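You operate a simulated robot arm through the tools that you are given. There is no shell and no other tool. Be economical: measure what you need, move in short steps, check, and stop when the job is done.

You are at the controls of a simulated two-armed robot. One attempt, no reset.

Task
Pump the press into the green, lock it, let the pressure off.

Only the result counts: the job must be done as asked and must still hold three seconds after the hand-in. Knocking over, shifting, dropping, spilling or breaking anything else fails it.

Robot
Two 6-joint arms with three-finger grippers on one trunk, on a base that drives. Base frame: it is fixed to the floor where the robot stands at the start and does not move with it; the origin is under the middle of the robot, x ahead of it, y to its left, z up. Lengths are in m, angles in rad, forces in N, time in s.
The left shoulder is at the start at [0.04, 0.147, 1.314], the right one opposite. With the tool pointing down near the work surface each hand reaches from about 0.34 to 0.56 m from the robot's upright axis, wherever it stands, measured 20 degrees to its own side. Places, roughly: filter press [1.3, -0.9, 0.7]; lock knob [0.8, -0.1, 1.1]; pump lever [0.9, 0.2, 1.1]; release knob [0.8, 0, 0.9]. Payload 2.69 kg a hand.
The TCP of each hand is the grasp point between the finger pads, 0.029 m short of the fingertips. In the tool frame z runs along the fingers and y along their closing line. The gripper opens to 0.12 m. The gripper's body begins 0.078 m behind the TCP.
Orientation is that of the tool frame in the base frame, as a unit quaternion [w, x, y, z]. With the fingers straight down and closing along the base's y, the tool's x points along the base's -x, its y along +y and its z along -z.

Tools
- The arms move only by the tool send_rows. It takes "left_steps", "right_steps" or both (then of equal length, played together; a hand with none holds still); each is one flat list of numbers, 7 for each row, row after row: the shift along the tool's x, y, z in units of 30 mm (1.0 is 30 mm), then the turn, a rotation vector about the tool's x, y, z in units of 8 degrees (1.0 is 8 degrees), then the closure, from 0 (fully open) to 1 (shut). In form: [dx, dy, dz, wx, wy, wz, hand, dx, dy, dz, wx, wy, wz, hand, ...]. A call has 1 to 8 rows; each row shifts and turns the commanded pose from where the row before left it, along the tool's axes as they then stand. A call with a number of a shift or a turn outside -1 to 1 is refused whole. Rows are played at 5 a second. More than 0.05 m and 0.15 rad between two rows, or a gripper value outside its range, and nothing of the call is played. A pose out of reach is approached as far as the arm can. The call stops where the force on the tool passes 40 N (or 10 N more than at its start, if that is more) or the arm is blocked; 0.2 s more then pass. Each finger halts on what it meets, pressing with about 31 N; the grip force reading is that of the motor and also rises with nothing between the fingers. The clock runs only during rows and for 0.2 s after the last one: add rows that do not move to give the fingers time. It gives the time, the measured TCP pose, the force on the tool (base axes), the opening and the grip force at its end, in the units of the frame above (readings bear some noise), with the torque about the TCP (base axes, N m) and any sound that the robot's microphone picked up.
- Cameras (640 x 400 px; columns grow to the right, rows downward): "scene" is now at [0.1024, 0.0178, 1.5355]; the picture's right is [0.21, -0.98, 0.00], its down [-0.65, -0.14, -0.75] and it looks along [0.73, 0.15, -0.66] (base axes); focal length 251 px, centre (320, 200). "left" rides on the left gripper at [0.063, 0, -0.104] in its tool frame; the picture's right is [0.00, 1.00, 0.00], its down [-0.83, 0.00, -0.56] and it looks along [-0.56, 0.00, 0.83] (tool axes); focal length 275 px, centre (320, 200). "right" rides on the right gripper at [0.063, 0, -0.104] in its tool frame; the picture's right is [0.00, 1.00, 0.00], its down [-0.83, 0.00, -0.56] and it looks along [-0.56, 0.00, 0.83] (tool axes); focal length 275 px, centre (320, 200). There is no depth. A picture from a camera that has moved, and an enlarged one, comes with that camera's place and axes in the base frame and with its lens.
- snapshot(camera): a new picture of that camera. No time passes.
- raise_lower(by): slides the trunk up (or, below 0, down) by that many m; the arms and the scene camera ride with it, the base frame stays. It gives what a move gives, with no picture.
- drive_base(legs): drives the robot by 1 to 6 legs, each [ahead, turn to the left] in m and rad, along the robot's own axes; the way and the turn of a leg run together, so that a leg with both is an arc; at most 1.5 m and 3.142 rad a leg. The arms and the cameras ride along, it lands a little off, and it stops where it bumps. It gives what a move gives.
- pan_tilt(pan, tilt): turns the head with the scene camera to pan (to the left, within 1.501 rad either way) and tilt (down, from -0.506 to 1.204), counted from straight ahead of the robot. It gives what a move gives.
- close_up(camera, box): a new picture of the part [left, top, right, bottom] of that camera's present view, enlarged. No time passes.
- sign_off(): hands the job in; it is judged then, once.

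Work in short steps. Places have to be worked out from the pictures, the camera data and where the tool is seen: move nearer, look again, correct. Check each grasp and each placing, and mend what went wrong. You have 120 turns and 108 pictures in all, those below and enlarged ones among them. Open the grippers and draw the arms clear of the work before you hand the job in, unless the task says otherwise; then end with one line.

The tools are called after "Call:" as a command line: name --argument value ..., lists and objects as JSON in quotes. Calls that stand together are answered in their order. send_rows: Moves the arms, as the interface text tells. Its arguments: {"type":"object","properties":{"left_steps":{"type":"array","items":{"type":"number"}},"right_steps":{"type":"array","items":{"type":"number"}}},"required":[]} The other tools are called the same way: raise_lower (by) slides the trunk up or down; drive_base (legs) drives the base; pan_tilt (pan, tilt) turns the head that bears the scene camera; snapshot (camera) takes a picture; close_up (camera, box) takes an enlarged picture of a part of a camera's view; sign_off () hands the job in.

At the start:

```text
clock: 0.0
left_tool_pos: [0.512, 0.2244, 0.9999]
left_tcp_rot: [0.0, 0.0, 1.0, 0.001]
left_wrist_force: [0.0, 0.6, 0.3]
left_ft_torque: [-0.01, 0.0, -0.02]
left_gripper_width: 0.1199
left_gripper_force: 0.0
right_tool_pos: [0.5174, -0.162, 0.9996]
right_tcp_rot: [-0.001, 0.0, 1.0, 0.0]
right_wrist_force: [0.0, 0.0, 0.0]
right_ft_torque: [-0.03, 0.05, 0.0]
right_gripper_width: 0.1199
right_gripper_force: 0.0
trunk travel left (down, up): [-0.44, 0.057]
robot x, y, heading: [-0.0001, 0.0002, -0.005]
head pan, tilt: [0.209, 0.726]
```

scene: 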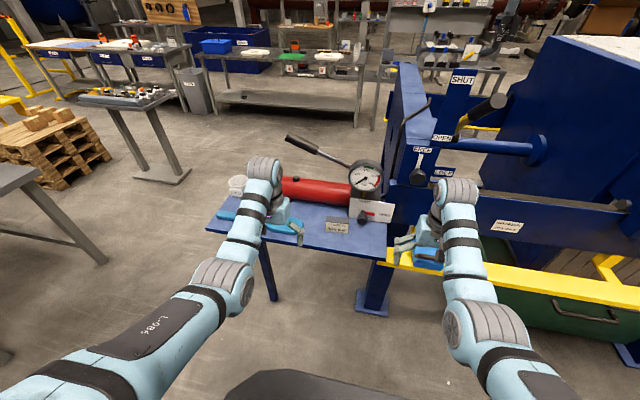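
right: 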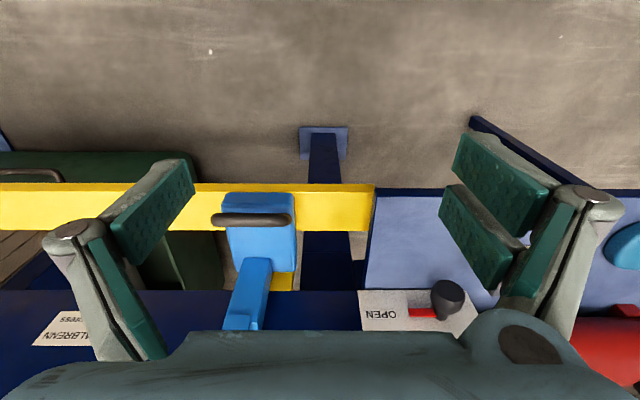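
left: 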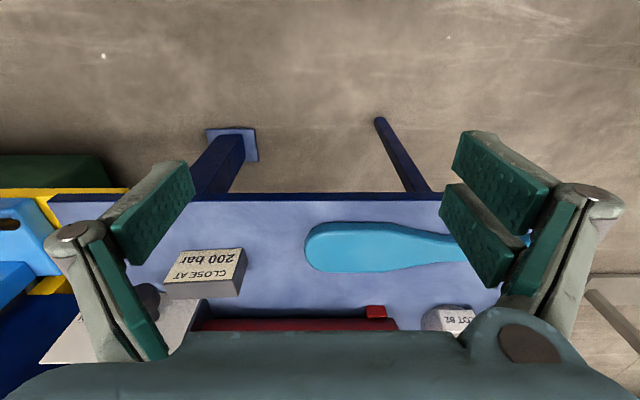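

I'll look closely at the gauge, knobs and lever first.

Call:
close_up --camera "scene" --box '[220, 110, 420, 250]'

Call:
close_up --camera "scene" --box '[380, 60, 560, 200]'

Call:
close_up --camera "scene" --box '[330, 150, 410, 240]'

```text
2.86 times, centred on (320, 180) of scene
camera zoom: at [0.1024, 0.0178, 1.5355], right [0.21, -0.98, 0.0], down [-0.65, -0.14, -0.75], along [0.73, 0.15, -0.66], focal length 717 px, centre (320, 257)
```

zoom: 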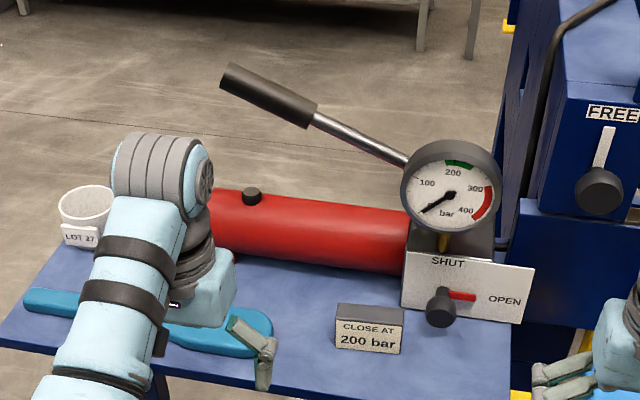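

```text
2.86 times, centred on (470, 130) of scene
camera zoom: at [0.1024, 0.0178, 1.5355], right [0.21, -0.98, 0.0], down [-0.65, -0.14, -0.75], along [0.73, 0.15, -0.66], focal length 717 px, centre (-109, 400)
```

zoom: 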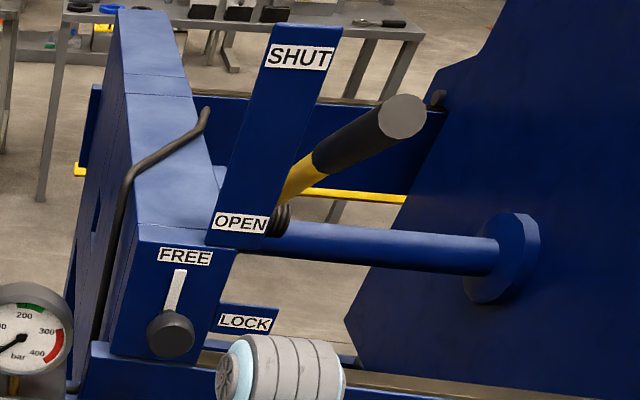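

```text
4.44 times, centred on (370, 195) of scene
camera zoom: at [0.1024, 0.0178, 1.5355], right [0.21, -0.98, 0.0], down [-0.65, -0.14, -0.75], along [0.73, 0.15, -0.66], focal length 1116 px, centre (98, 222)
```

zoom: 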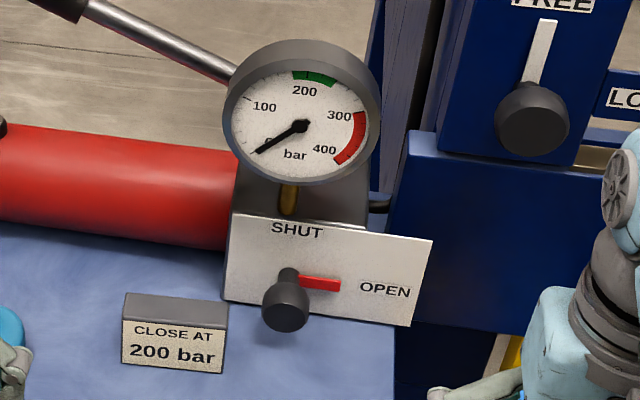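

The release knob is at OPEN, with its head near (0.75, 0.00, 0.89), and the lock knob is at FREE, near (0.75, -0.14, 1.1). I'll first pitch the right hand to point forwards in place.

Call:
send_rows --right_steps '[0, 0, 0, 0, -1, 0, 0, 0, 0, 0, 0, -1, 0, 0, 0, 0, 0, 0, -1, 0, 0, 0, 0, 0, 0, -1, 0, 0, 0, 0, 0, 0, -1, 0, 0, 0, 0, 0, 0, -1, 0, 0, 0, 0, 0, 0, -1, 0, 0, 0, 0, 0, 0, -1, 0, 0]'

Call:
send_rows --right_steps '[0, 0, 0, 0, -1, 0, 0, 0, 0, 0, 0, -1, 0, 0, 0, 0, 0, 0, -1, 0, 0, 0, 0, 0, 0, -0.25, 0, 0, 0, 0, 0, 0, 0, 0, 0]'

Call:
snapshot --camera "scene"

Call:
snapshot --camera "right"

```text
clock: 1.8
left_tool_pos: [0.5123, 0.2263, 0.9998]
left_tcp_rot: [-0.001, 0.0, 1.0, 0.0]
left_wrist_force: [-0.1, 1.6, 0.8]
left_ft_torque: [-0.15, 0.07, -0.04]
left_gripper_width: 0.1201
left_gripper_force: 0.1
right_tool_pos: [0.5189, -0.1622, 1.0007]
right_tcp_rot: [0.529, -0.002, 0.849, -0.004]
right_wrist_force: [-14.2, -5.7, -19.7]
right_ft_torque: [0.1, -2.3, 0.51]
right_gripper_width: 0.1199
right_gripper_force: 0.1
trunk travel left (down, up): [-0.44, 0.057]
robot x, y, heading: [0.003, -0.0018, -0.003]
head pan, tilt: [0.209, 0.726]
```

```text
clock: 3.0
left_tool_pos: [0.5109, 0.2247, 0.9997]
left_tcp_rot: [0.001, 0.0, 1.0, 0.0]
left_wrist_force: [-1.1, 0.4, 0.6]
left_ft_torque: [0.03, 0.03, -0.01]
left_gripper_width: 0.1201
left_gripper_force: 0.1
right_tool_pos: [0.5191, -0.1631, 1.0013]
right_tcp_rot: [0.709, 0.0, 0.705, -0.002]
right_wrist_force: [0.0, -0.2, 0.3]
right_ft_torque: [-0.01, 0.0, -0.01]
right_gripper_width: 0.1197
right_gripper_force: 0.0
trunk travel left (down, up): [-0.44, 0.057]
robot x, y, heading: [-0.002, -0.002, -0.003]
head pan, tilt: [0.209, 0.726]
```

```text
101 pictures are left
camera scene: at [0.1025, 0.0179, 1.5355], right [0.21, -0.98, 0.0], down [-0.65, -0.14, -0.75], along [0.73, 0.15, -0.66], focal length 251 px, centre (320, 200)
```

scene: 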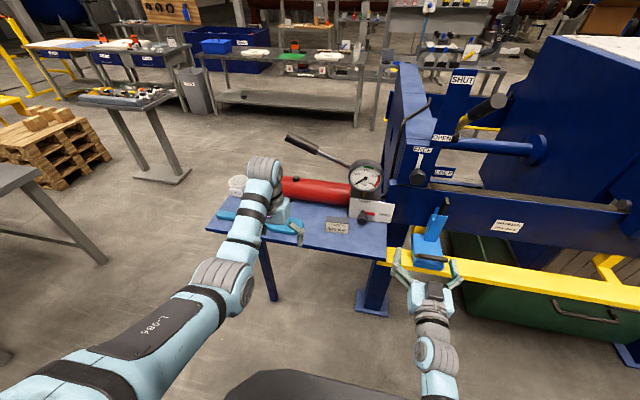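

```text
100 pictures are left
camera right: at [0.4161, -0.1623, 0.9395], right [0.0, 1.0, -0.01], down [-0.56, 0.01, 0.83], along [0.83, 0.0, 0.56], focal length 275 px, centre (320, 200)
```

right: 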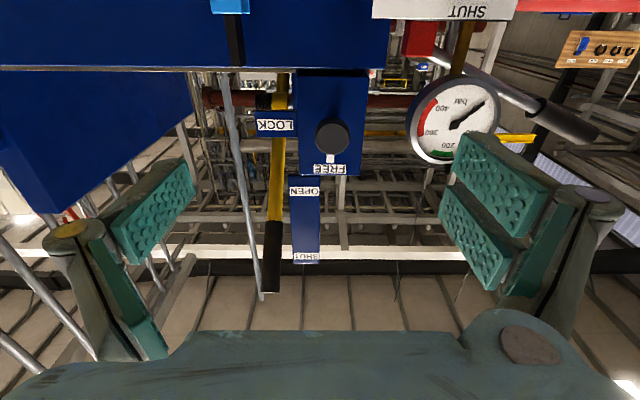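

Reach is fine. A blue scraper hangs by the rail near the right hand, so I'll look at it and at the lock area enlarged.

Call:
close_up --camera "scene" --box '[340, 120, 520, 320]'

Call:
snapshot --camera "left"

Call:
close_up --camera "right" --box '[180, 0, 560, 270]'

```text
2.00 times, centred on (430, 220) of scene
camera zoom: at [0.1025, 0.0179, 1.5355], right [0.21, -0.98, 0.0], down [-0.65, -0.14, -0.75], along [0.73, 0.15, -0.66], focal length 502 px, centre (100, 160)
```

zoom: 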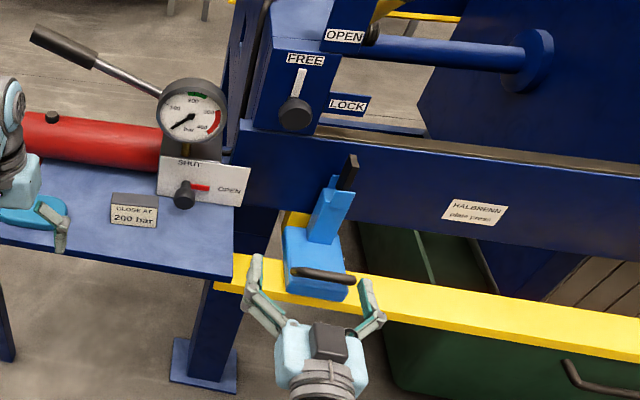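

```text
98 pictures are left
camera left: at [0.4473, 0.2243, 1.1045], right [0.0, 1.0, 0.0], down [0.83, 0.0, 0.56], along [0.56, 0.0, -0.83], focal length 275 px, centre (320, 200)
```

left: 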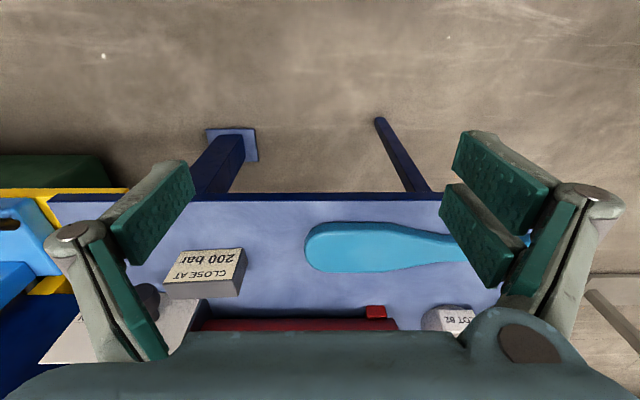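

```text
1.48 times, centred on (370, 135) of right
camera zoom: at [0.4161, -0.1623, 0.9395], right [0.0, 1.0, -0.01], down [-0.56, 0.01, 0.83], along [0.83, 0.0, 0.56], focal length 408 px, centre (246, 296)
```

zoom: 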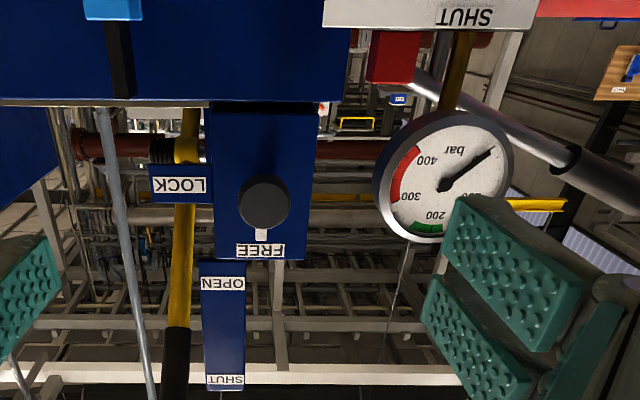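

The lock knob triangulates to about (0.76, -0.147, 1.08) and the release knob to (0.748, -0.004, 0.89). I'll move the right hand level with the release knob, still short of it, with the fingers partly closed.

Call:
send_rows --right_steps '[0.617, 0.883, 0, 0, 0, 0, 0.2, 0.617, 0.883, 0, 0, 0, 0, 0.42, 0.617, 0.883, 0, 0, 0, 0, 0.42, 0.617, 0.883, 0.5, 0, 0, 0, 0.42, 0.617, 0.883, 1, 0, 0, 0, 0.42, 0.617, 0.883, 1, 0, 0, 0, 0.42, 0, 0, 0.7, 0, 0, 0, 0.42, 0, 0, 0, 0, 0, 0, 0.42]'

Call:
snapshot --camera "right"

Call:
close_up --camera "scene" --box '[280, 130, 480, 260]'

```text
clock: 4.1
left_tool_pos: [0.5131, 0.2237, 0.9986]
left_tcp_rot: [-0.002, 0.0, 1.0, 0.001]
left_wrist_force: [0.3, -0.4, -0.3]
left_ft_torque: [0.03, -0.01, -0.02]
left_gripper_width: 0.1202
left_gripper_force: 0.0
right_tool_pos: [0.5472, -0.1197, 0.8894]
right_tcp_rot: [0.699, -0.034, 0.711, -0.063]
right_wrist_force: [-0.3, 0.2, 0.0]
right_ft_torque: [-0.02, 0.01, 0.01]
right_gripper_width: 0.0695
right_gripper_force: 0.1
right hand out of reach, approached as far as the arm can: row 5
trunk travel left (down, up): [-0.44, 0.057]
robot x, y, heading: [-0.0011, -0.0007, -0.0]
head pan, tilt: [0.209, 0.726]
stopped in row 5 (right hand): the arm was blocked; the commanded pose is now the measured one
```

```text
96 pictures are left
camera right: at [0.4413, -0.1244, 0.8289], right [0.04, 0.99, -0.14], down [-0.54, 0.14, 0.83], along [0.84, 0.05, 0.54], focal length 275 px, centre (320, 200)
```

right: 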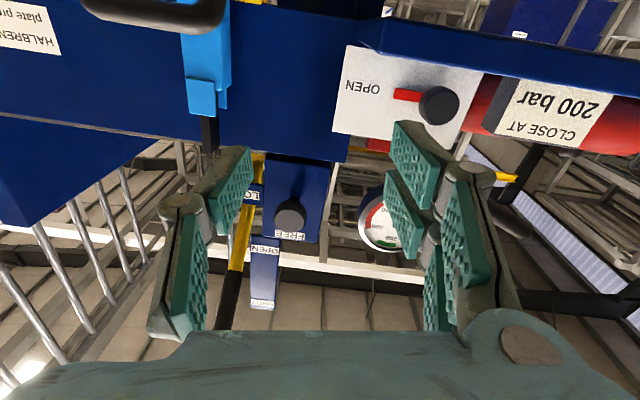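

```text
3.08 times, centred on (380, 195) of scene
camera zoom: at [0.1052, 0.0177, 1.5354], right [0.21, -0.98, 0.0], down [-0.65, -0.14, -0.75], along [0.73, 0.15, -0.67], focal length 773 px, centre (135, 215)
```

zoom: 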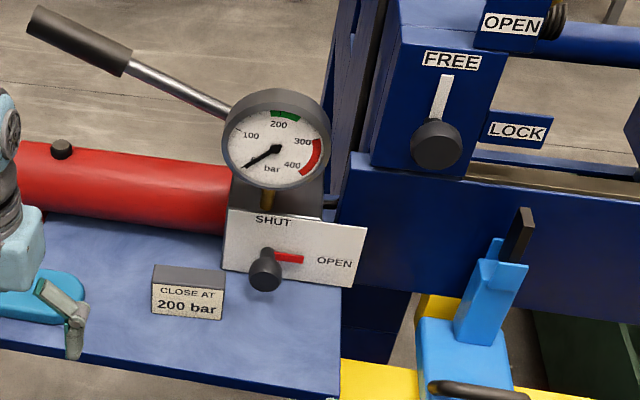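

The right arm hit its reach limit here because the shoulder is too high. I'll pitch the left hand forwards first, so it clears the table when the trunk goes down.

Call:
send_rows --left_steps '[0, 0, 0, 0, -1, 0, 0, 0, 0, 0, 0, -1, 0, 0, 0, 0, 0, 0, -1, 0, 0, 0, 0, 0, 0, -1, 0, 0, 0, 0, 0, 0, -1, 0, 0, 0, 0, 0, 0, -1, 0, 0, 0, 0, 0, 0, -1, 0, 0, 0, 0, 0, 0, -1, 0, 0]'

Call:
send_rows --left_steps '[0, 0, 0, 0, -1, 0, 0, 0, 0, 0, 0, -1, 0, 0, 0, 0, 0, 0, -1, 0, 0, -1, 0, 0, 0, -0.25, 0, 0, -1, 0, 0, 0, 0, 0, 0, -1, 0, 0, 0, 0, 0, 0, -1, 0, 0, 0, 0, 0, 0, 0, 0, 0, 0, 0, 0, 0]'

Call:
raise_lower --by -0.15

Call:
snapshot --camera "scene"

```text
clock: 5.9
left_tool_pos: [0.5103, 0.2251, 0.9994]
left_tcp_rot: [0.531, 0.0, 0.847, 0.0]
left_wrist_force: [-0.3, 0.1, 0.1]
left_ft_torque: [0.01, 0.03, -0.05]
left_gripper_width: 0.1202
left_gripper_force: 0.0
right_tool_pos: [0.5452, -0.119, 0.8917]
right_tcp_rot: [0.7, -0.035, 0.71, -0.063]
right_wrist_force: [-0.7, -0.2, 0.1]
right_ft_torque: [-0.05, -0.01, 0.01]
right_gripper_width: 0.0695
right_gripper_force: 0.0
trunk travel left (down, up): [-0.44, 0.057]
robot x, y, heading: [-0.0007, 0.001, -0.004]
head pan, tilt: [0.209, 0.726]
```

```text
clock: 7.7
left_tool_pos: [0.5111, 0.225, 1.1204]
left_tcp_rot: [0.707, 0.001, 0.707, -0.001]
left_wrist_force: [0.0, -0.2, -0.3]
left_ft_torque: [0.0, 0.04, 0.0]
left_gripper_width: 0.1201
left_gripper_force: 0.1
right_tool_pos: [0.5458, -0.1183, 0.8897]
right_tcp_rot: [0.7, -0.034, 0.71, -0.063]
right_wrist_force: [0.2, 0.5, 0.5]
right_ft_torque: [-0.02, -0.04, 0.0]
right_gripper_width: 0.0697
right_gripper_force: 0.0
trunk travel left (down, up): [-0.44, 0.057]
robot x, y, heading: [0.0022, 0.0016, -0.002]
head pan, tilt: [0.209, 0.726]
```

```text
clock: 9.5
left_tool_pos: [0.5118, 0.2254, 0.969]
left_tcp_rot: [0.707, 0.0, 0.707, 0.0]
left_wrist_force: [0.0, -0.4, -0.6]
left_ft_torque: [0.04, -0.01, -0.04]
left_gripper_width: 0.12
left_gripper_force: 0.1
right_tool_pos: [0.5476, -0.1186, 0.7447]
right_tcp_rot: [0.704, -0.033, 0.707, -0.065]
right_wrist_force: [0.3, 0.5, -0.6]
right_ft_torque: [0.01, 0.0, -0.02]
right_gripper_width: 0.0698
right_gripper_force: 0.0
trunk travel left (down, up): [-0.29, 0.207]
robot x, y, heading: [-0.0024, 0.0003, 0.002]
head pan, tilt: [0.209, 0.726]
```

```text
94 pictures are left
camera scene: at [0.1023, 0.0179, 1.3849], right [0.21, -0.98, 0.0], down [-0.65, -0.14, -0.75], along [0.73, 0.15, -0.66], focal length 251 px, centre (320, 200)
```

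scene: 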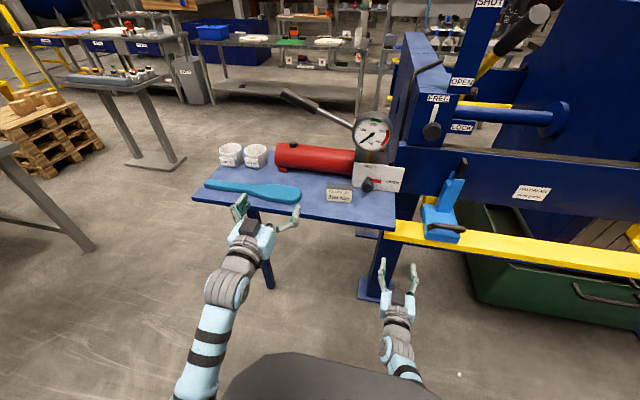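

Now I'll straighten the right hand's roll and bring it up in front of the release knob.

Call:
send_rows --right_steps '[0, 0, 0, -0.32, 0, 1, 0.42, -0.967, 0.764, 0, 0, 0, 0, 0.42, -0.967, 0.764, 0, 0, 0, 0, 0.42, -0.967, 0.764, 0, 0, 0, 0, 0.42, -0.967, 0.764, 0.9, 0, 0, 0, 0.42, -0.967, 0.764, 0.9, 0, 0, 0, 0.42, 0, 0, 0.9, 0, 0, 0, 0.42, 0, 0, 0.7, 0, 0, 0, 0.42]'

Call:
snapshot --camera "right"

Call:
close_up --camera "scene" --box '[280, 100, 480, 240]'

```text
clock: 10.5
left_tool_pos: [0.5123, 0.2255, 0.9688]
left_tcp_rot: [0.707, -0.001, 0.707, 0.001]
left_wrist_force: [1.4, 0.1, 1.0]
left_ft_torque: [0.03, 0.02, 0.0]
left_gripper_width: 0.1204
left_gripper_force: 0.0
right_tool_pos: [0.5599, -0.1346, 0.8108]
right_tcp_rot: [0.709, -0.055, 0.699, -0.071]
right_wrist_force: [0.7, 0.2, -0.9]
right_ft_torque: [-0.01, 0.02, 0.05]
right_gripper_width: 0.0696
right_gripper_force: 0.1
trunk travel left (down, up): [-0.29, 0.207]
robot x, y, heading: [0.0014, 0.0008, 0.002]
head pan, tilt: [0.209, 0.726]
stopped in row 4 (right hand): the arm was blocked; the commanded pose is now the measured one
```

```text
93 pictures are left
camera right: at [0.4561, -0.1436, 0.7476], right [0.02, 0.98, -0.18], down [-0.57, 0.16, 0.81], along [0.82, 0.08, 0.56], focal length 275 px, centre (320, 200)
```

right: 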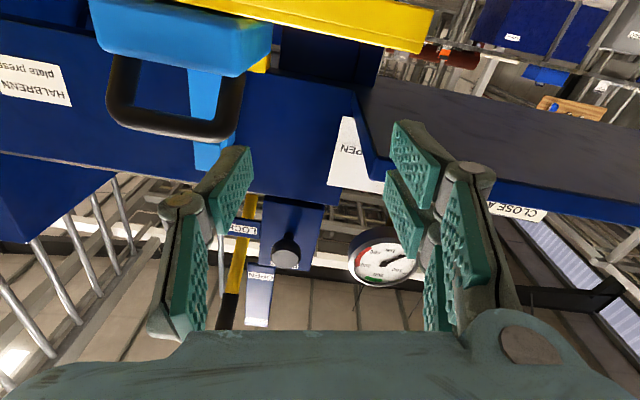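

```text
2.86 times, centred on (380, 170) of scene
camera zoom: at [0.1021, 0.0178, 1.384], right [0.21, -0.98, 0.0], down [-0.65, -0.14, -0.75], along [0.73, 0.15, -0.66], focal length 717 px, centre (149, 286)
```

zoom: 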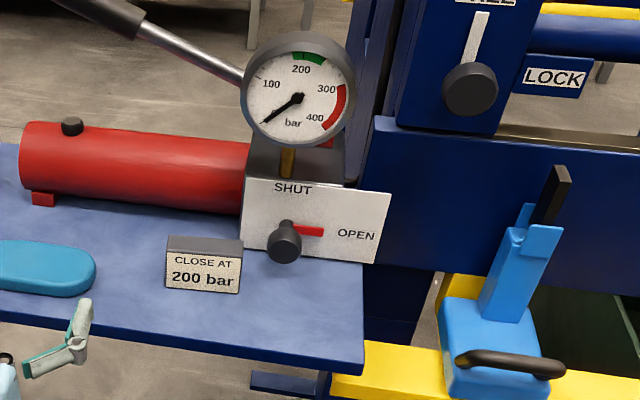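

The right arm seems limited in swinging inward (y above about -0.12). I'll turn the base left by 0.4 rad so the release knob lies on the right arm's own side.

Call:
drive_base --legs '[[0, 0.4]]'

```text
clock: 12.1
left_tool_pos: [0.384, 0.4059, 0.9695]
left_tcp_rot: [0.693, -0.14, 0.693, 0.14]
left_wrist_force: [0.0, -0.2, 0.5]
left_ft_torque: [-0.05, -0.02, -0.01]
left_gripper_width: 0.1202
left_gripper_force: 0.0
right_tool_pos: [0.5666, 0.0938, 0.8112]
right_tcp_rot: [0.709, -0.193, 0.675, 0.072]
right_wrist_force: [-0.2, -0.5, -0.4]
right_ft_torque: [-0.01, -0.03, -0.03]
right_gripper_width: 0.0698
right_gripper_force: 0.0
trunk travel left (down, up): [-0.29, 0.207]
robot x, y, heading: [0.0001, -0.0005, 0.4]
head pan, tilt: [0.209, 0.726]
```

Now I'll point the right hand along base +x again and go in front of the release knob.

Call:
send_rows --right_steps '[0, 0, 0, 0.902, 0.116, 0.411, 0.42, 0, 0, 0, 0.902, 0.116, 0.411, 0.42, 0, 0, 0, 0.902, 0.116, 0.411, 0.42, -0.66, -0.815, 0.3, 0, 0, 0, 0.42, -0.66, -0.815, 0.5, 0, 0, 0, 0.42, -0.66, -0.815, 0.6, 0, 0, 0, 0.42, -0.66, -0.815, 0.7, 0, 0, 0, 0.42, 0, 0, 0.9, 0, 0, 0, 0.42]'

Call:
snapshot --camera "right"

Call:
snapshot --camera "scene"

```text
clock: 12.9
left_tool_pos: [0.3834, 0.406, 0.9687]
left_tcp_rot: [0.693, -0.14, 0.693, 0.14]
left_wrist_force: [0.1, -1.1, 0.2]
left_ft_torque: [0.05, -0.01, 0.0]
left_gripper_width: 0.1199
left_gripper_force: 0.0
right_tool_pos: [0.5941, 0.0219, 0.8009]
right_tcp_rot: [0.721, -0.038, 0.689, -0.064]
right_wrist_force: [0.0, -0.2, 0.0]
right_ft_torque: [0.01, -0.02, -0.01]
right_gripper_width: 0.0695
right_gripper_force: 0.0
trunk travel left (down, up): [-0.29, 0.207]
robot x, y, heading: [-0.0022, 0.0009, 0.401]
head pan, tilt: [0.209, 0.726]
stopped in row 4 (right hand): the arm was blocked; the commanded pose is now the measured one
```

```text
91 pictures are left
camera right: at [0.4933, 0.0164, 0.7342], right [0.04, 0.99, -0.15], down [-0.59, 0.14, 0.79], along [0.81, 0.06, 0.59], focal length 275 px, centre (320, 200)
```

right: 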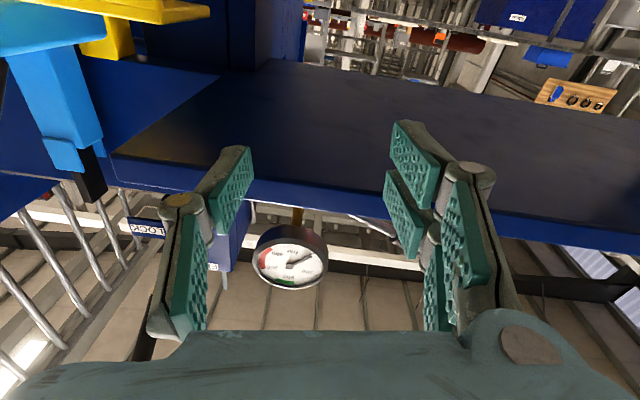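

```text
90 pictures are left
camera scene: at [0.0876, 0.0563, 1.3849], right [0.57, -0.82, 0.0], down [-0.55, -0.38, -0.75], along [0.61, 0.43, -0.66], focal length 251 px, centre (320, 200)
```

scene: 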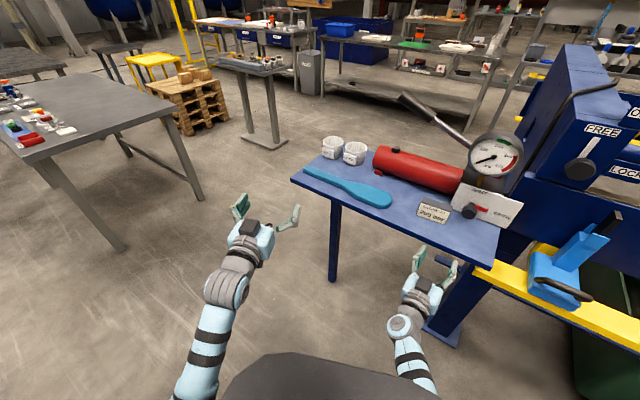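

The table top is around z 0.82 with its front edge near x 0.63, higher than I thought, so I need to stay above it with the camera on top. I'll draw back, go up, then roll the hand.

Call:
send_rows --right_steps '[0, 0, -1, 0, 0, 0, 0.42, 0, 0, -1, 0, 0, 0, 0.42, -1, 0, 0, 0, 0, 0, 0.42, -1, 0, 0, 0, 0, 0, 0.42, -1, 0, 0, 0, 0, 0, 0.42, -1, 0, 0, 0, 0, 0, 0.42, -1, 0, 0, 0, 0, 0, 0.42, -1, 0, 0, 0, 0, 0, 0.42]'

Call:
send_rows --right_steps '[0, 0, 0, 0, 0, -1, 0.42, 0, 0, 0, 0, 0, -1, 0.42, 0, 0, 0, 0, 0, -1, 0.42, 0, 0, 0, 0, 0, -1, 0.42, 0, 0, 0, 0, 0, -1, 0.42, 0, 0, 0, 0, 0, -1, 0.42, 0, 0, 0, 0, 0, -1, 0.42, 0, 0, 0, 0, 0, -1, 0.42]'

```text
clock: 13.9
left_tool_pos: [0.3839, 0.4065, 0.9685]
left_tcp_rot: [0.693, -0.141, 0.693, 0.141]
left_wrist_force: [0.5, -0.5, -0.4]
left_ft_torque: [-0.01, 0.01, -0.03]
left_gripper_width: 0.1199
left_gripper_force: 0.1
right_tool_pos: [0.5715, -0.0093, 0.8727]
right_tcp_rot: [0.76, -0.073, 0.637, -0.109]
right_wrist_force: [0.3, 0.8, -0.3]
right_ft_torque: [0.0, -0.01, 0.04]
right_gripper_width: 0.0697
right_gripper_force: 0.0
trunk travel left (down, up): [-0.29, 0.207]
robot x, y, heading: [0.0027, -0.0018, 0.396]
head pan, tilt: [0.209, 0.726]
stopped in row 4 (right hand): the arm was blocked; the commanded pose is now the measured one
```

```text
clock: 15.7
left_tool_pos: [0.3838, 0.406, 0.9699]
left_tcp_rot: [0.693, -0.14, 0.693, 0.141]
left_wrist_force: [0.5, 0.2, 0.6]
left_ft_torque: [0.0, -0.02, 0.0]
left_gripper_width: 0.1198
left_gripper_force: 0.1
right_tool_pos: [0.5709, -0.0084, 0.8734]
right_tcp_rot: [0.585, -0.401, 0.5, -0.496]
right_wrist_force: [0.5, -0.5, -0.1]
right_ft_torque: [0.03, 0.0, 0.0]
right_gripper_width: 0.0696
right_gripper_force: 0.1
trunk travel left (down, up): [-0.29, 0.207]
robot x, y, heading: [-0.0008, -0.0033, 0.4]
head pan, tilt: [0.209, 0.726]
```

Roll works, but something blocks upward motion. I'll look at the arm's posture.

Call:
pan_tilt --pan -0.3 --tilt 1.1

Call:
snapshot --camera "scene"

Call:
snapshot --camera "right"

```text
clock: 16.6
left_tool_pos: [0.3842, 0.4076, 0.9699]
left_tcp_rot: [0.693, -0.141, 0.693, 0.141]
left_wrist_force: [0.7, -0.3, 0.0]
left_ft_torque: [0.01, -0.01, 0.0]
left_gripper_width: 0.1197
left_gripper_force: 0.2
right_tool_pos: [0.5714, -0.0091, 0.8727]
right_tcp_rot: [0.586, -0.399, 0.502, -0.495]
right_wrist_force: [-0.3, -1.3, -0.5]
right_ft_torque: [0.0, -0.02, -0.01]
right_gripper_width: 0.0697
right_gripper_force: 0.0
trunk travel left (down, up): [-0.29, 0.207]
robot x, y, heading: [-0.002, -0.0025, 0.402]
head pan, tilt: [-0.3, 1.1]
```

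```text
89 pictures are left
camera scene: at [0.0816, 0.0147, 1.3572], right [0.1, -1.0, 0.0], down [-0.89, -0.09, -0.45], along [0.45, 0.04, -0.89], focal length 251 px, centre (320, 200)
```

scene: 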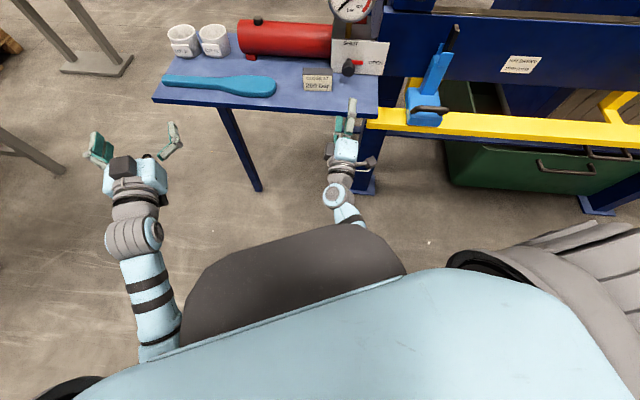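

```text
88 pictures are left
camera right: at [0.4695, -0.0672, 0.8438], right [0.18, 0.19, -0.97], down [-0.55, 0.83, 0.06], along [0.81, 0.52, 0.25], focal length 275 px, centre (320, 200)
```

right: 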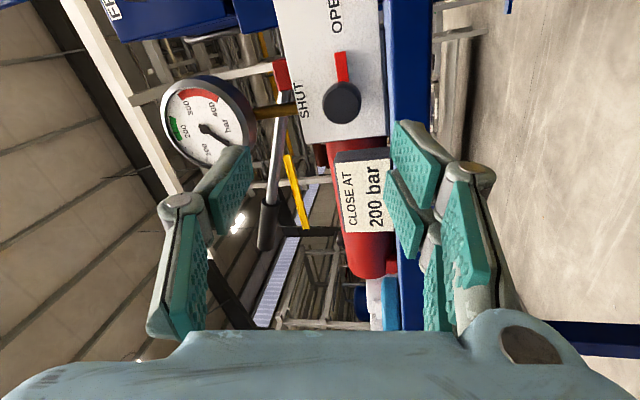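

The right forearm is tucked under the chest, so the hand is too close to the body. I'll back off and restand about 0.17 m further left at heading 0, so the right arm can stretch out to the release knob.

Call:
drive_base --legs '[[-0.2, 0], [0, -1.0], [-0.44, 0], [0, 0.6], [0.45, 0]]'

Call:
pan_tilt --pan -0.1 --tilt 0.7

Call:
snapshot --camera "scene"

```text
clock: 27.0
left_tool_pos: [0.4122, 0.3992, 0.9693]
left_tcp_rot: [0.707, -0.002, 0.707, 0.002]
left_wrist_force: [-0.1, -0.2, 0.2]
left_ft_torque: [-0.02, 0.01, 0.02]
left_gripper_width: 0.12
left_gripper_force: 0.1
right_tool_pos: [0.4254, -0.0566, 0.8734]
right_tcp_rot: [-0.478, 0.295, -0.57, 0.599]
right_wrist_force: [0.4, 0.1, 0.8]
right_ft_torque: [0.03, 0.01, 0.02]
right_gripper_width: 0.0695
right_gripper_force: 0.1
trunk travel left (down, up): [-0.29, 0.207]
robot x, y, heading: [-0.1, 0.1691, 0.004]
head pan, tilt: [-0.3, 1.1]
```

```text
clock: 27.8
left_tool_pos: [0.4107, 0.3978, 0.9687]
left_tcp_rot: [0.707, -0.001, 0.707, 0.001]
left_wrist_force: [0.5, -0.1, -0.4]
left_ft_torque: [-0.01, -0.01, -0.01]
left_gripper_width: 0.1201
left_gripper_force: 0.0
right_tool_pos: [0.4259, -0.0561, 0.8731]
right_tcp_rot: [-0.478, 0.295, -0.57, 0.6]
right_wrist_force: [-0.3, -0.2, 0.4]
right_ft_torque: [0.03, -0.02, -0.01]
right_gripper_width: 0.0696
right_gripper_force: 0.1
trunk travel left (down, up): [-0.29, 0.207]
robot x, y, heading: [-0.1004, 0.1691, 0.007]
head pan, tilt: [-0.099, 0.7]
```

```text
87 pictures are left
camera scene: at [0.0068, 0.163, 1.387], right [-0.09, -1.0, 0.0], down [-0.64, 0.06, -0.76], along [0.76, -0.07, -0.64], focal length 251 px, centre (320, 200)
```

scene: 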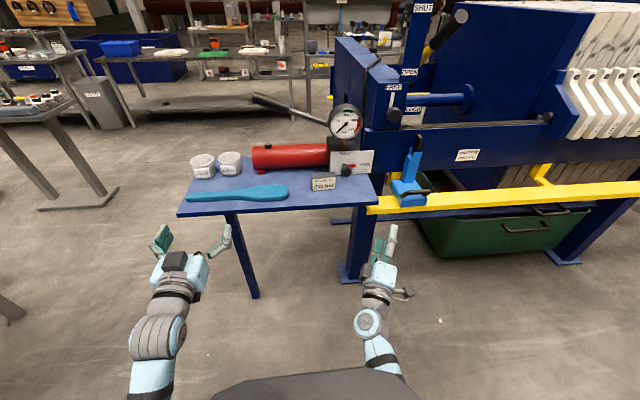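

The stand is good and open. I'll square the right hand to +x with roll -135°, so the body and camera stay above the table during the 90° twist.

Call:
send_rows --right_steps '[0, 0, 0, -0.042, -0.42, -0.83, 0.42, 0, 0, 0, -0.042, -0.42, -0.83, 0.42, 0, 0, 0, -0.042, -0.42, -0.83, 0.42, 0, 0, 0, -0.042, -0.42, -0.83, 0.42, 0, 0, 0, -0.042, -0.42, -0.83, 0.42, 0, 0, 0, -0.042, -0.42, -0.83, 0.42, 0, 0, 0, -0.042, -0.42, -0.83, 0.42, 0, 0, 0, -0.042, -0.42, -0.83, 0.42]'

```text
clock: 29.6
left_tool_pos: [0.4121, 0.3975, 0.9689]
left_tcp_rot: [0.707, -0.003, 0.707, 0.003]
left_wrist_force: [0.1, 0.9, 0.5]
left_ft_torque: [-0.01, -0.03, 0.02]
left_gripper_width: 0.12
left_gripper_force: 0.0
right_tool_pos: [0.429, -0.0523, 0.852]
right_tcp_rot: [-0.287, 0.64, -0.28, 0.655]
right_wrist_force: [-0.1, -0.8, -1.0]
right_ft_torque: [-0.02, 0.0, -0.03]
right_gripper_width: 0.0696
right_gripper_force: 0.0
right hand out of reach, approached as far as the arm can: row 6, 7, 8
trunk travel left (down, up): [-0.29, 0.207]
robot x, y, heading: [-0.0973, 0.1719, 0.003]
head pan, tilt: [-0.099, 0.7]
```

Nearly squared. Extending forwards should leave the too-close zone, so I'll move out to the standoff in front of the knob.

Call:
send_rows --right_steps '[0, 0, 0.9, 0, 0, 0, 0.42, 0, 0, 0.9, 0, 0, 0, 0.42, -0.135, -0.43, 0.9, 0, 0, 0, 0.42, -0.135, -0.43, 0.9, 0, 0, 0, 0.42, -0.135, -0.43, 0.9, 0, 0, 0, 0.42, -0.135, -0.43, 0.9, 0, 0, 0, 0.42, 0, 0, 0.9, 0, 0, 0, 0.42, 0, 0, 0, 0, 0, 0, 0.42]'

Call:
snapshot --camera "right"

Call:
close_up --camera "scene" --box '[280, 60, 460, 200]'

```text
clock: 31.4
left_tool_pos: [0.4111, 0.3987, 0.9693]
left_tcp_rot: [0.707, -0.002, 0.707, 0.003]
left_wrist_force: [0.2, -0.1, -0.1]
left_ft_torque: [-0.02, 0.03, 0.01]
left_gripper_width: 0.1196
left_gripper_force: 0.0
right_tool_pos: [0.6162, -0.0029, 0.8844]
right_tcp_rot: [-0.274, 0.65, -0.268, 0.657]
right_wrist_force: [1.3, 0.2, 3.6]
right_ft_torque: [0.0, 0.27, -0.03]
right_gripper_width: 0.0801
right_gripper_force: 1.9
right hand out of reach, approached as far as the arm can: row 7
trunk travel left (down, up): [-0.29, 0.207]
robot x, y, heading: [-0.0991, 0.1731, 0.007]
head pan, tilt: [-0.099, 0.7]
```

```text
86 pictures are left
camera right: at [0.5122, -0.0484, 0.9279], right [0.01, -0.71, -0.7], down [-0.55, 0.58, -0.6], along [0.83, 0.39, -0.39], focal length 275 px, centre (320, 200)
```

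right: 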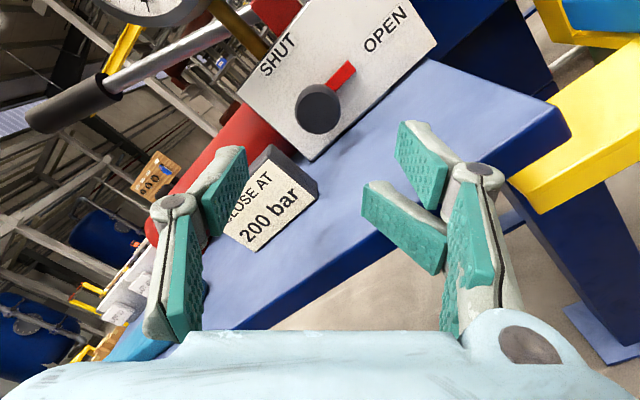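

```text
2.86 times, centred on (370, 130) of scene
camera zoom: at [0.0067, 0.1609, 1.3872], right [-0.09, -1.0, 0.0], down [-0.64, 0.06, -0.76], along [0.76, -0.07, -0.64], focal length 717 px, centre (177, 400)
```

zoom: 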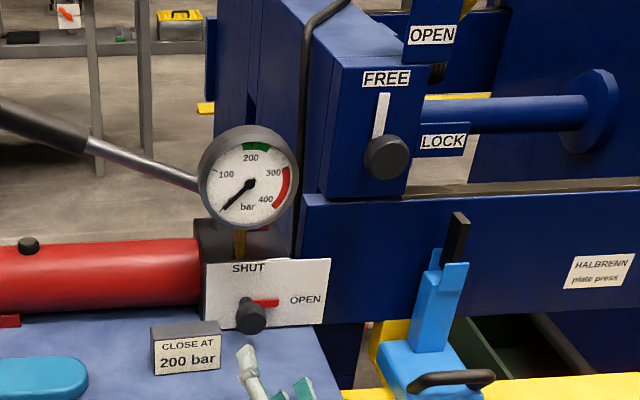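

The lower finger is brushing the table edge (table about z 0.84), and the knob is at (0.745, -0.001, 0.889). I'll lift, flatten the roll to about -157°, and later turn in two grasps of about 48° each.

Call:
send_rows --right_steps '[0.5, -0.5, -0.7, 0, 0, 0, 0.42, 0, 0, 0, 0, 0, -0.9, 0.47, 0, 0, 0, 0, 0, -0.9, 0.5, 0, 0, 0, 0, 0, -0.95, 0.5, 0, 0, 0, 0, 0, 0, 0.5]'

Call:
snapshot --camera "right"

```text
clock: 32.6
left_tool_pos: [0.4137, 0.3985, 0.9684]
left_tcp_rot: [0.707, -0.002, 0.707, 0.002]
left_wrist_force: [0.6, 0.1, 0.0]
left_ft_torque: [-0.07, -0.01, -0.02]
left_gripper_width: 0.1201
left_gripper_force: 0.1
right_tool_pos: [0.5994, -0.0103, 0.8933]
right_tcp_rot: [-0.143, 0.692, -0.137, 0.694]
right_wrist_force: [-0.3, -1.0, 0.3]
right_ft_torque: [-0.03, -0.01, -0.02]
right_gripper_width: 0.06
right_gripper_force: 0.1
right hand out of reach, approached as far as the arm can: row 3, 4
trunk travel left (down, up): [-0.29, 0.207]
robot x, y, heading: [-0.0997, 0.1739, 0.009]
head pan, tilt: [-0.099, 0.7]
```

```text
84 pictures are left
camera right: at [0.4954, -0.0355, 0.9515], right [0.01, -0.92, -0.39], down [-0.56, 0.32, -0.77], along [0.83, 0.22, -0.51], focal length 275 px, centre (320, 200)
```

right: 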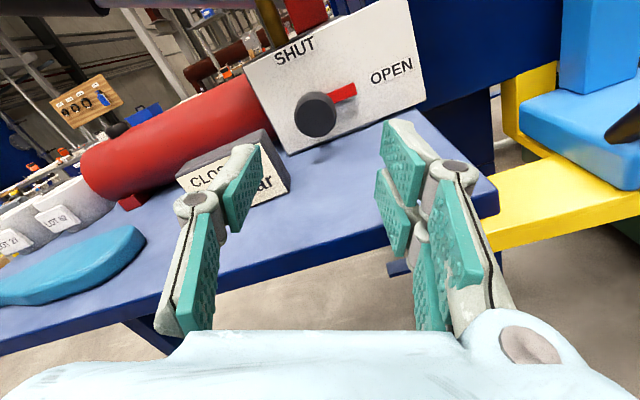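

The 'CLOSE AT' sign stands close to the left finger's path, so I'll measure it before approaching.

Call:
close_up --camera "right" --box '[160, 80, 360, 220]'

Call:
close_up --camera "scene" --box '[300, 130, 400, 200]'

```text
2.86 times, centred on (260, 150) of right
camera zoom: at [0.4954, -0.0355, 0.9515], right [0.01, -0.92, -0.39], down [-0.56, 0.32, -0.77], along [0.83, 0.22, -0.51], focal length 786 px, centre (491, 343)
```

zoom: 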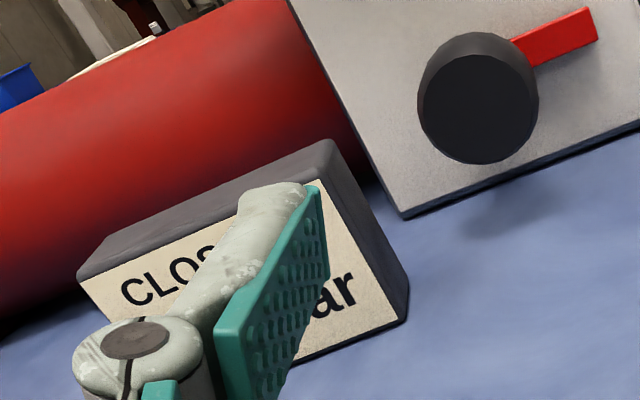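

```text
5.71 times, centred on (350, 165) of scene
camera zoom: at [0.0071, 0.1631, 1.3871], right [-0.09, -1.0, 0.0], down [-0.64, 0.06, -0.76], along [0.76, -0.07, -0.64], focal length 1435 px, centre (149, 400)
```

zoom: 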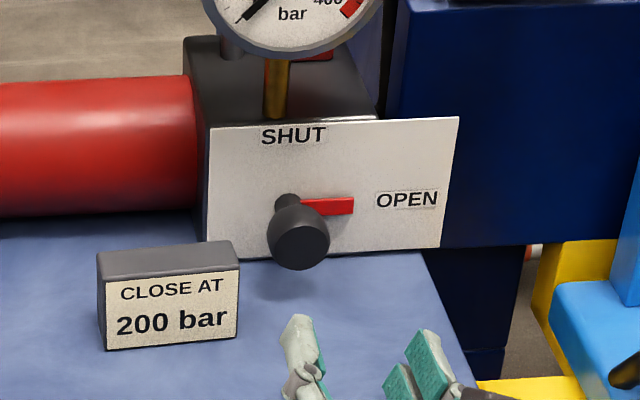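

The sign's right edge is at y 0.044 (x from 0.705, top z 0.89). The knob face is at (0.749, 0.000, 0.883) with radius about 0.02, so a narrow opening fits. I'll advance straight and read the pose.

Call:
send_rows --right_steps '[0, 0, 0.8, 0, 0, 0, 0.56, 0, 0, 0.8, 0, 0, 0, 0.56, 0, 0, 0, 0, 0, 0, 0.56]'

```text
clock: 33.4
left_tool_pos: [0.4123, 0.3981, 0.9697]
left_tcp_rot: [0.707, -0.002, 0.707, 0.001]
left_wrist_force: [0.7, 0.4, 0.2]
left_ft_torque: [-0.01, 0.01, 0.02]
left_gripper_width: 0.1199
left_gripper_force: 0.0
right_tool_pos: [0.6274, -0.0117, 0.9033]
right_tcp_rot: [-0.141, 0.693, -0.141, 0.693]
right_wrist_force: [0.9, 0.3, 0.2]
right_ft_torque: [0.02, 0.02, 0.03]
right_gripper_width: 0.0531
right_gripper_force: 0.1
right hand out of reach, approached as far as the arm can: row 2
trunk travel left (down, up): [-0.29, 0.207]
robot x, y, heading: [-0.0977, 0.1698, 0.003]
head pan, tilt: [-0.099, 0.7]
```

The arm is at maximum extension here (about 0.72 ahead of the robot). I'll pull the hand back, drive 0.17 m forward, and approach again.

Call:
send_rows --right_steps '[0, 0, -1, 0, 0, 0, 0.56, 0, 0, -1, 0, 0, 0, 0.56, 0, 0, -1, 0, 0, 0, 0.56, 0, 0, -1, 0, 0, 0, 0.56, 0, 0, -0.8, 0, 0, 0, 0.56, 0, 0, 0, 0, 0, 0, 0.56]'

Call:
drive_base --legs '[[0.16, 0]]'

Call:
snapshot --camera "right"

```text
clock: 34.8
left_tool_pos: [0.4134, 0.3981, 0.969]
left_tcp_rot: [0.707, -0.001, 0.707, 0.002]
left_wrist_force: [0.1, 0.3, -0.6]
left_ft_torque: [-0.01, -0.03, 0.02]
left_gripper_width: 0.1202
left_gripper_force: 0.1
right_tool_pos: [0.491, -0.0228, 0.8922]
right_tcp_rot: [-0.14, 0.693, -0.141, 0.693]
right_wrist_force: [0.7, -0.3, 0.5]
right_ft_torque: [-0.01, -0.02, 0.02]
right_gripper_width: 0.053
right_gripper_force: 0.1
right hand out of reach, approached as far as the arm can: row 1, 2
trunk travel left (down, up): [-0.29, 0.207]
robot x, y, heading: [-0.0977, 0.1699, 0.007]
head pan, tilt: [-0.099, 0.7]
```

```text
clock: 36.3
left_tool_pos: [0.5717, 0.3987, 0.9705]
left_tcp_rot: [0.708, -0.002, 0.706, 0.002]
left_wrist_force: [0.2, -0.7, -0.1]
left_ft_torque: [-0.01, 0.0, 0.01]
left_gripper_width: 0.1202
left_gripper_force: 0.1
right_tool_pos: [0.6496, -0.0219, 0.8924]
right_tcp_rot: [-0.141, 0.692, -0.142, 0.694]
right_wrist_force: [0.7, -1.1, -0.4]
right_ft_torque: [0.02, -0.01, 0.0]
right_gripper_width: 0.053
right_gripper_force: 0.0
trunk travel left (down, up): [-0.29, 0.207]
robot x, y, heading: [0.0631, 0.1696, 0.01]
head pan, tilt: [-0.099, 0.7]
```

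```text
81 pictures are left
camera right: at [0.5455, -0.046, 0.9511], right [0.0, -0.92, -0.39], down [-0.55, 0.32, -0.77], along [0.83, 0.21, -0.51], focal length 275 px, centre (320, 200)
```

right: 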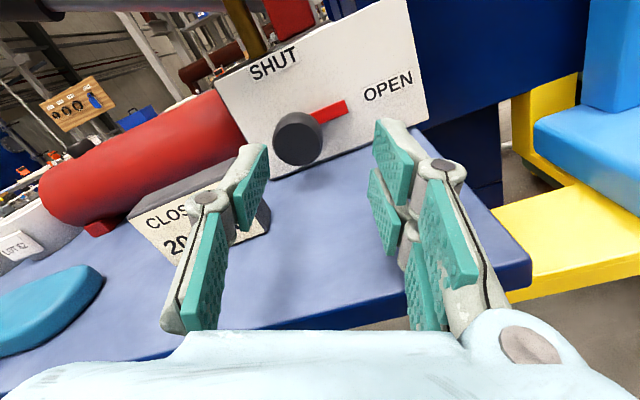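

The knob is confirmed at (0.749, 0.000, 0.884). I'll centre on it with a small advance.

Call:
send_rows --right_steps '[-0.265, -0.285, 0, 0, 0, 0, 0.56, -0.265, -0.285, 0.3, 0, 0, 0, 0.56, 0, 0, 0.3, 0, 0, 0, 0.56, 0, 0, 0, 0, 0, 0, 0.56]'

Call:
snapshot --camera "right"

```text
clock: 37.3
left_tool_pos: [0.5725, 0.3988, 0.9697]
left_tcp_rot: [0.707, -0.003, 0.707, 0.003]
left_wrist_force: [-0.3, 0.2, 0.5]
left_ft_torque: [0.01, -0.01, 0.01]
left_gripper_width: 0.12
left_gripper_force: 0.0
right_tool_pos: [0.6684, 0.0004, 0.885]
right_tcp_rot: [-0.14, 0.693, -0.141, 0.693]
right_wrist_force: [0.2, 0.3, -0.5]
right_ft_torque: [-0.02, 0.01, -0.03]
right_gripper_width: 0.0529
right_gripper_force: 0.0
trunk travel left (down, up): [-0.29, 0.207]
robot x, y, heading: [0.0583, 0.1693, 0.009]
head pan, tilt: [-0.099, 0.7]
```

```text
80 pictures are left
camera right: at [0.5643, -0.0241, 0.9427], right [0.0, -0.92, -0.39], down [-0.55, 0.32, -0.77], along [0.83, 0.21, -0.51], focal length 275 px, centre (320, 200)
```

right: 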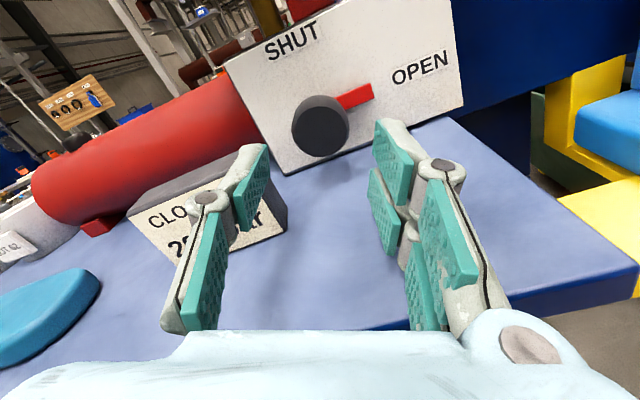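

Aligned in reach and on centre, so I'll advance 0.09 m around the knob.

Call:
send_rows --right_steps '[0, 0, 0.75, 0, 0, 0, 0.56, 0, 0, 0.75, 0, 0, 0, 0.56, 0, 0, 0.75, 0, 0, 0, 0.56, 0, 0, 0.75, 0, 0, 0, 0.56, 0, 0, 0, 0, 0, 0, 0.56]'

Call:
snapshot --camera "right"

```text
clock: 38.3
left_tool_pos: [0.5636, 0.3983, 0.9737]
left_tcp_rot: [0.711, -0.002, 0.704, 0.001]
left_wrist_force: [0.1, -0.2, -0.5]
left_ft_torque: [0.01, 0.0, 0.0]
left_gripper_width: 0.1197
left_gripper_force: 0.1
right_tool_pos: [0.7161, -0.0028, 0.8839]
right_tcp_rot: [-0.137, 0.694, -0.146, 0.691]
right_wrist_force: [-39.8, 3.5, 21.2]
right_ft_torque: [0.59, 3.68, 0.35]
right_gripper_width: 0.0528
right_gripper_force: 0.2
right hand out of reach, approached as far as the arm can: row 2, 3, 4
trunk travel left (down, up): [-0.29, 0.207]
robot x, y, heading: [0.0611, 0.1742, -0.003]
head pan, tilt: [-0.099, 0.7]
stopped in row 5 (right hand): the force on the tool passed its limit at 46 N (the readings are from after the stop); the commanded pose is now the measured one
```

```text
79 pictures are left
camera right: at [0.6114, -0.0252, 0.9431], right [-0.01, -0.92, -0.39], down [-0.56, 0.33, -0.76], along [0.83, 0.21, -0.52], focal length 275 px, centre (320, 200)
```

right: 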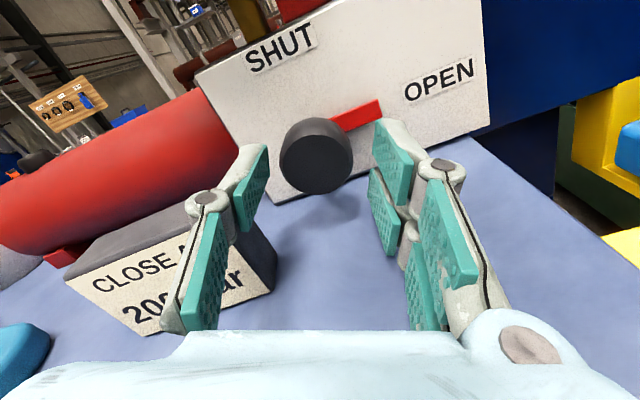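

Contact of 40 N at x 0.716, before the fingers reach over the knob. I'll look from the head to find what touched.

Call:
snapshot --camera "scene"

Call:
close_up --camera "scene" --box '[290, 150, 430, 260]'

```text
78 pictures are left
camera scene: at [0.152, 0.1653, 1.3884], right [-0.1, -1.0, 0.0], down [-0.63, 0.06, -0.77], along [0.77, -0.08, -0.64], focal length 251 px, centre (320, 200)
```

scene: 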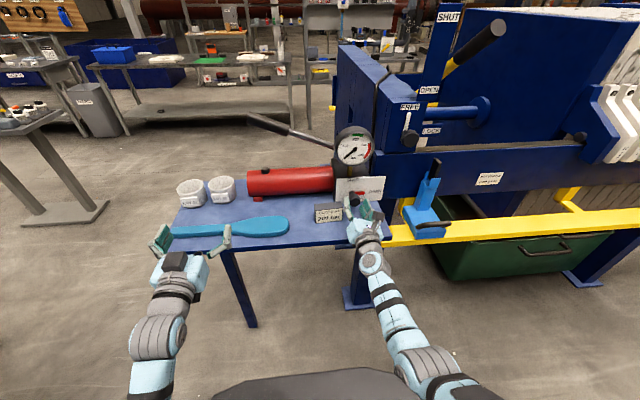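

```text
3.64 times, centred on (360, 205) of scene
camera zoom: at [0.152, 0.1653, 1.3884], right [-0.1, -1.0, 0.0], down [-0.63, 0.06, -0.77], along [0.77, -0.08, -0.64], focal length 913 px, centre (174, 182)
```

zoom: 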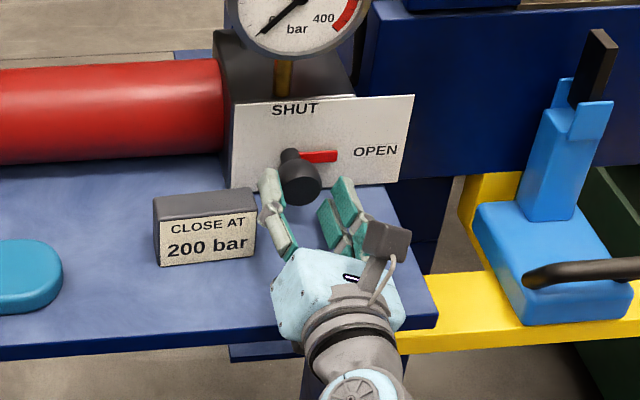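

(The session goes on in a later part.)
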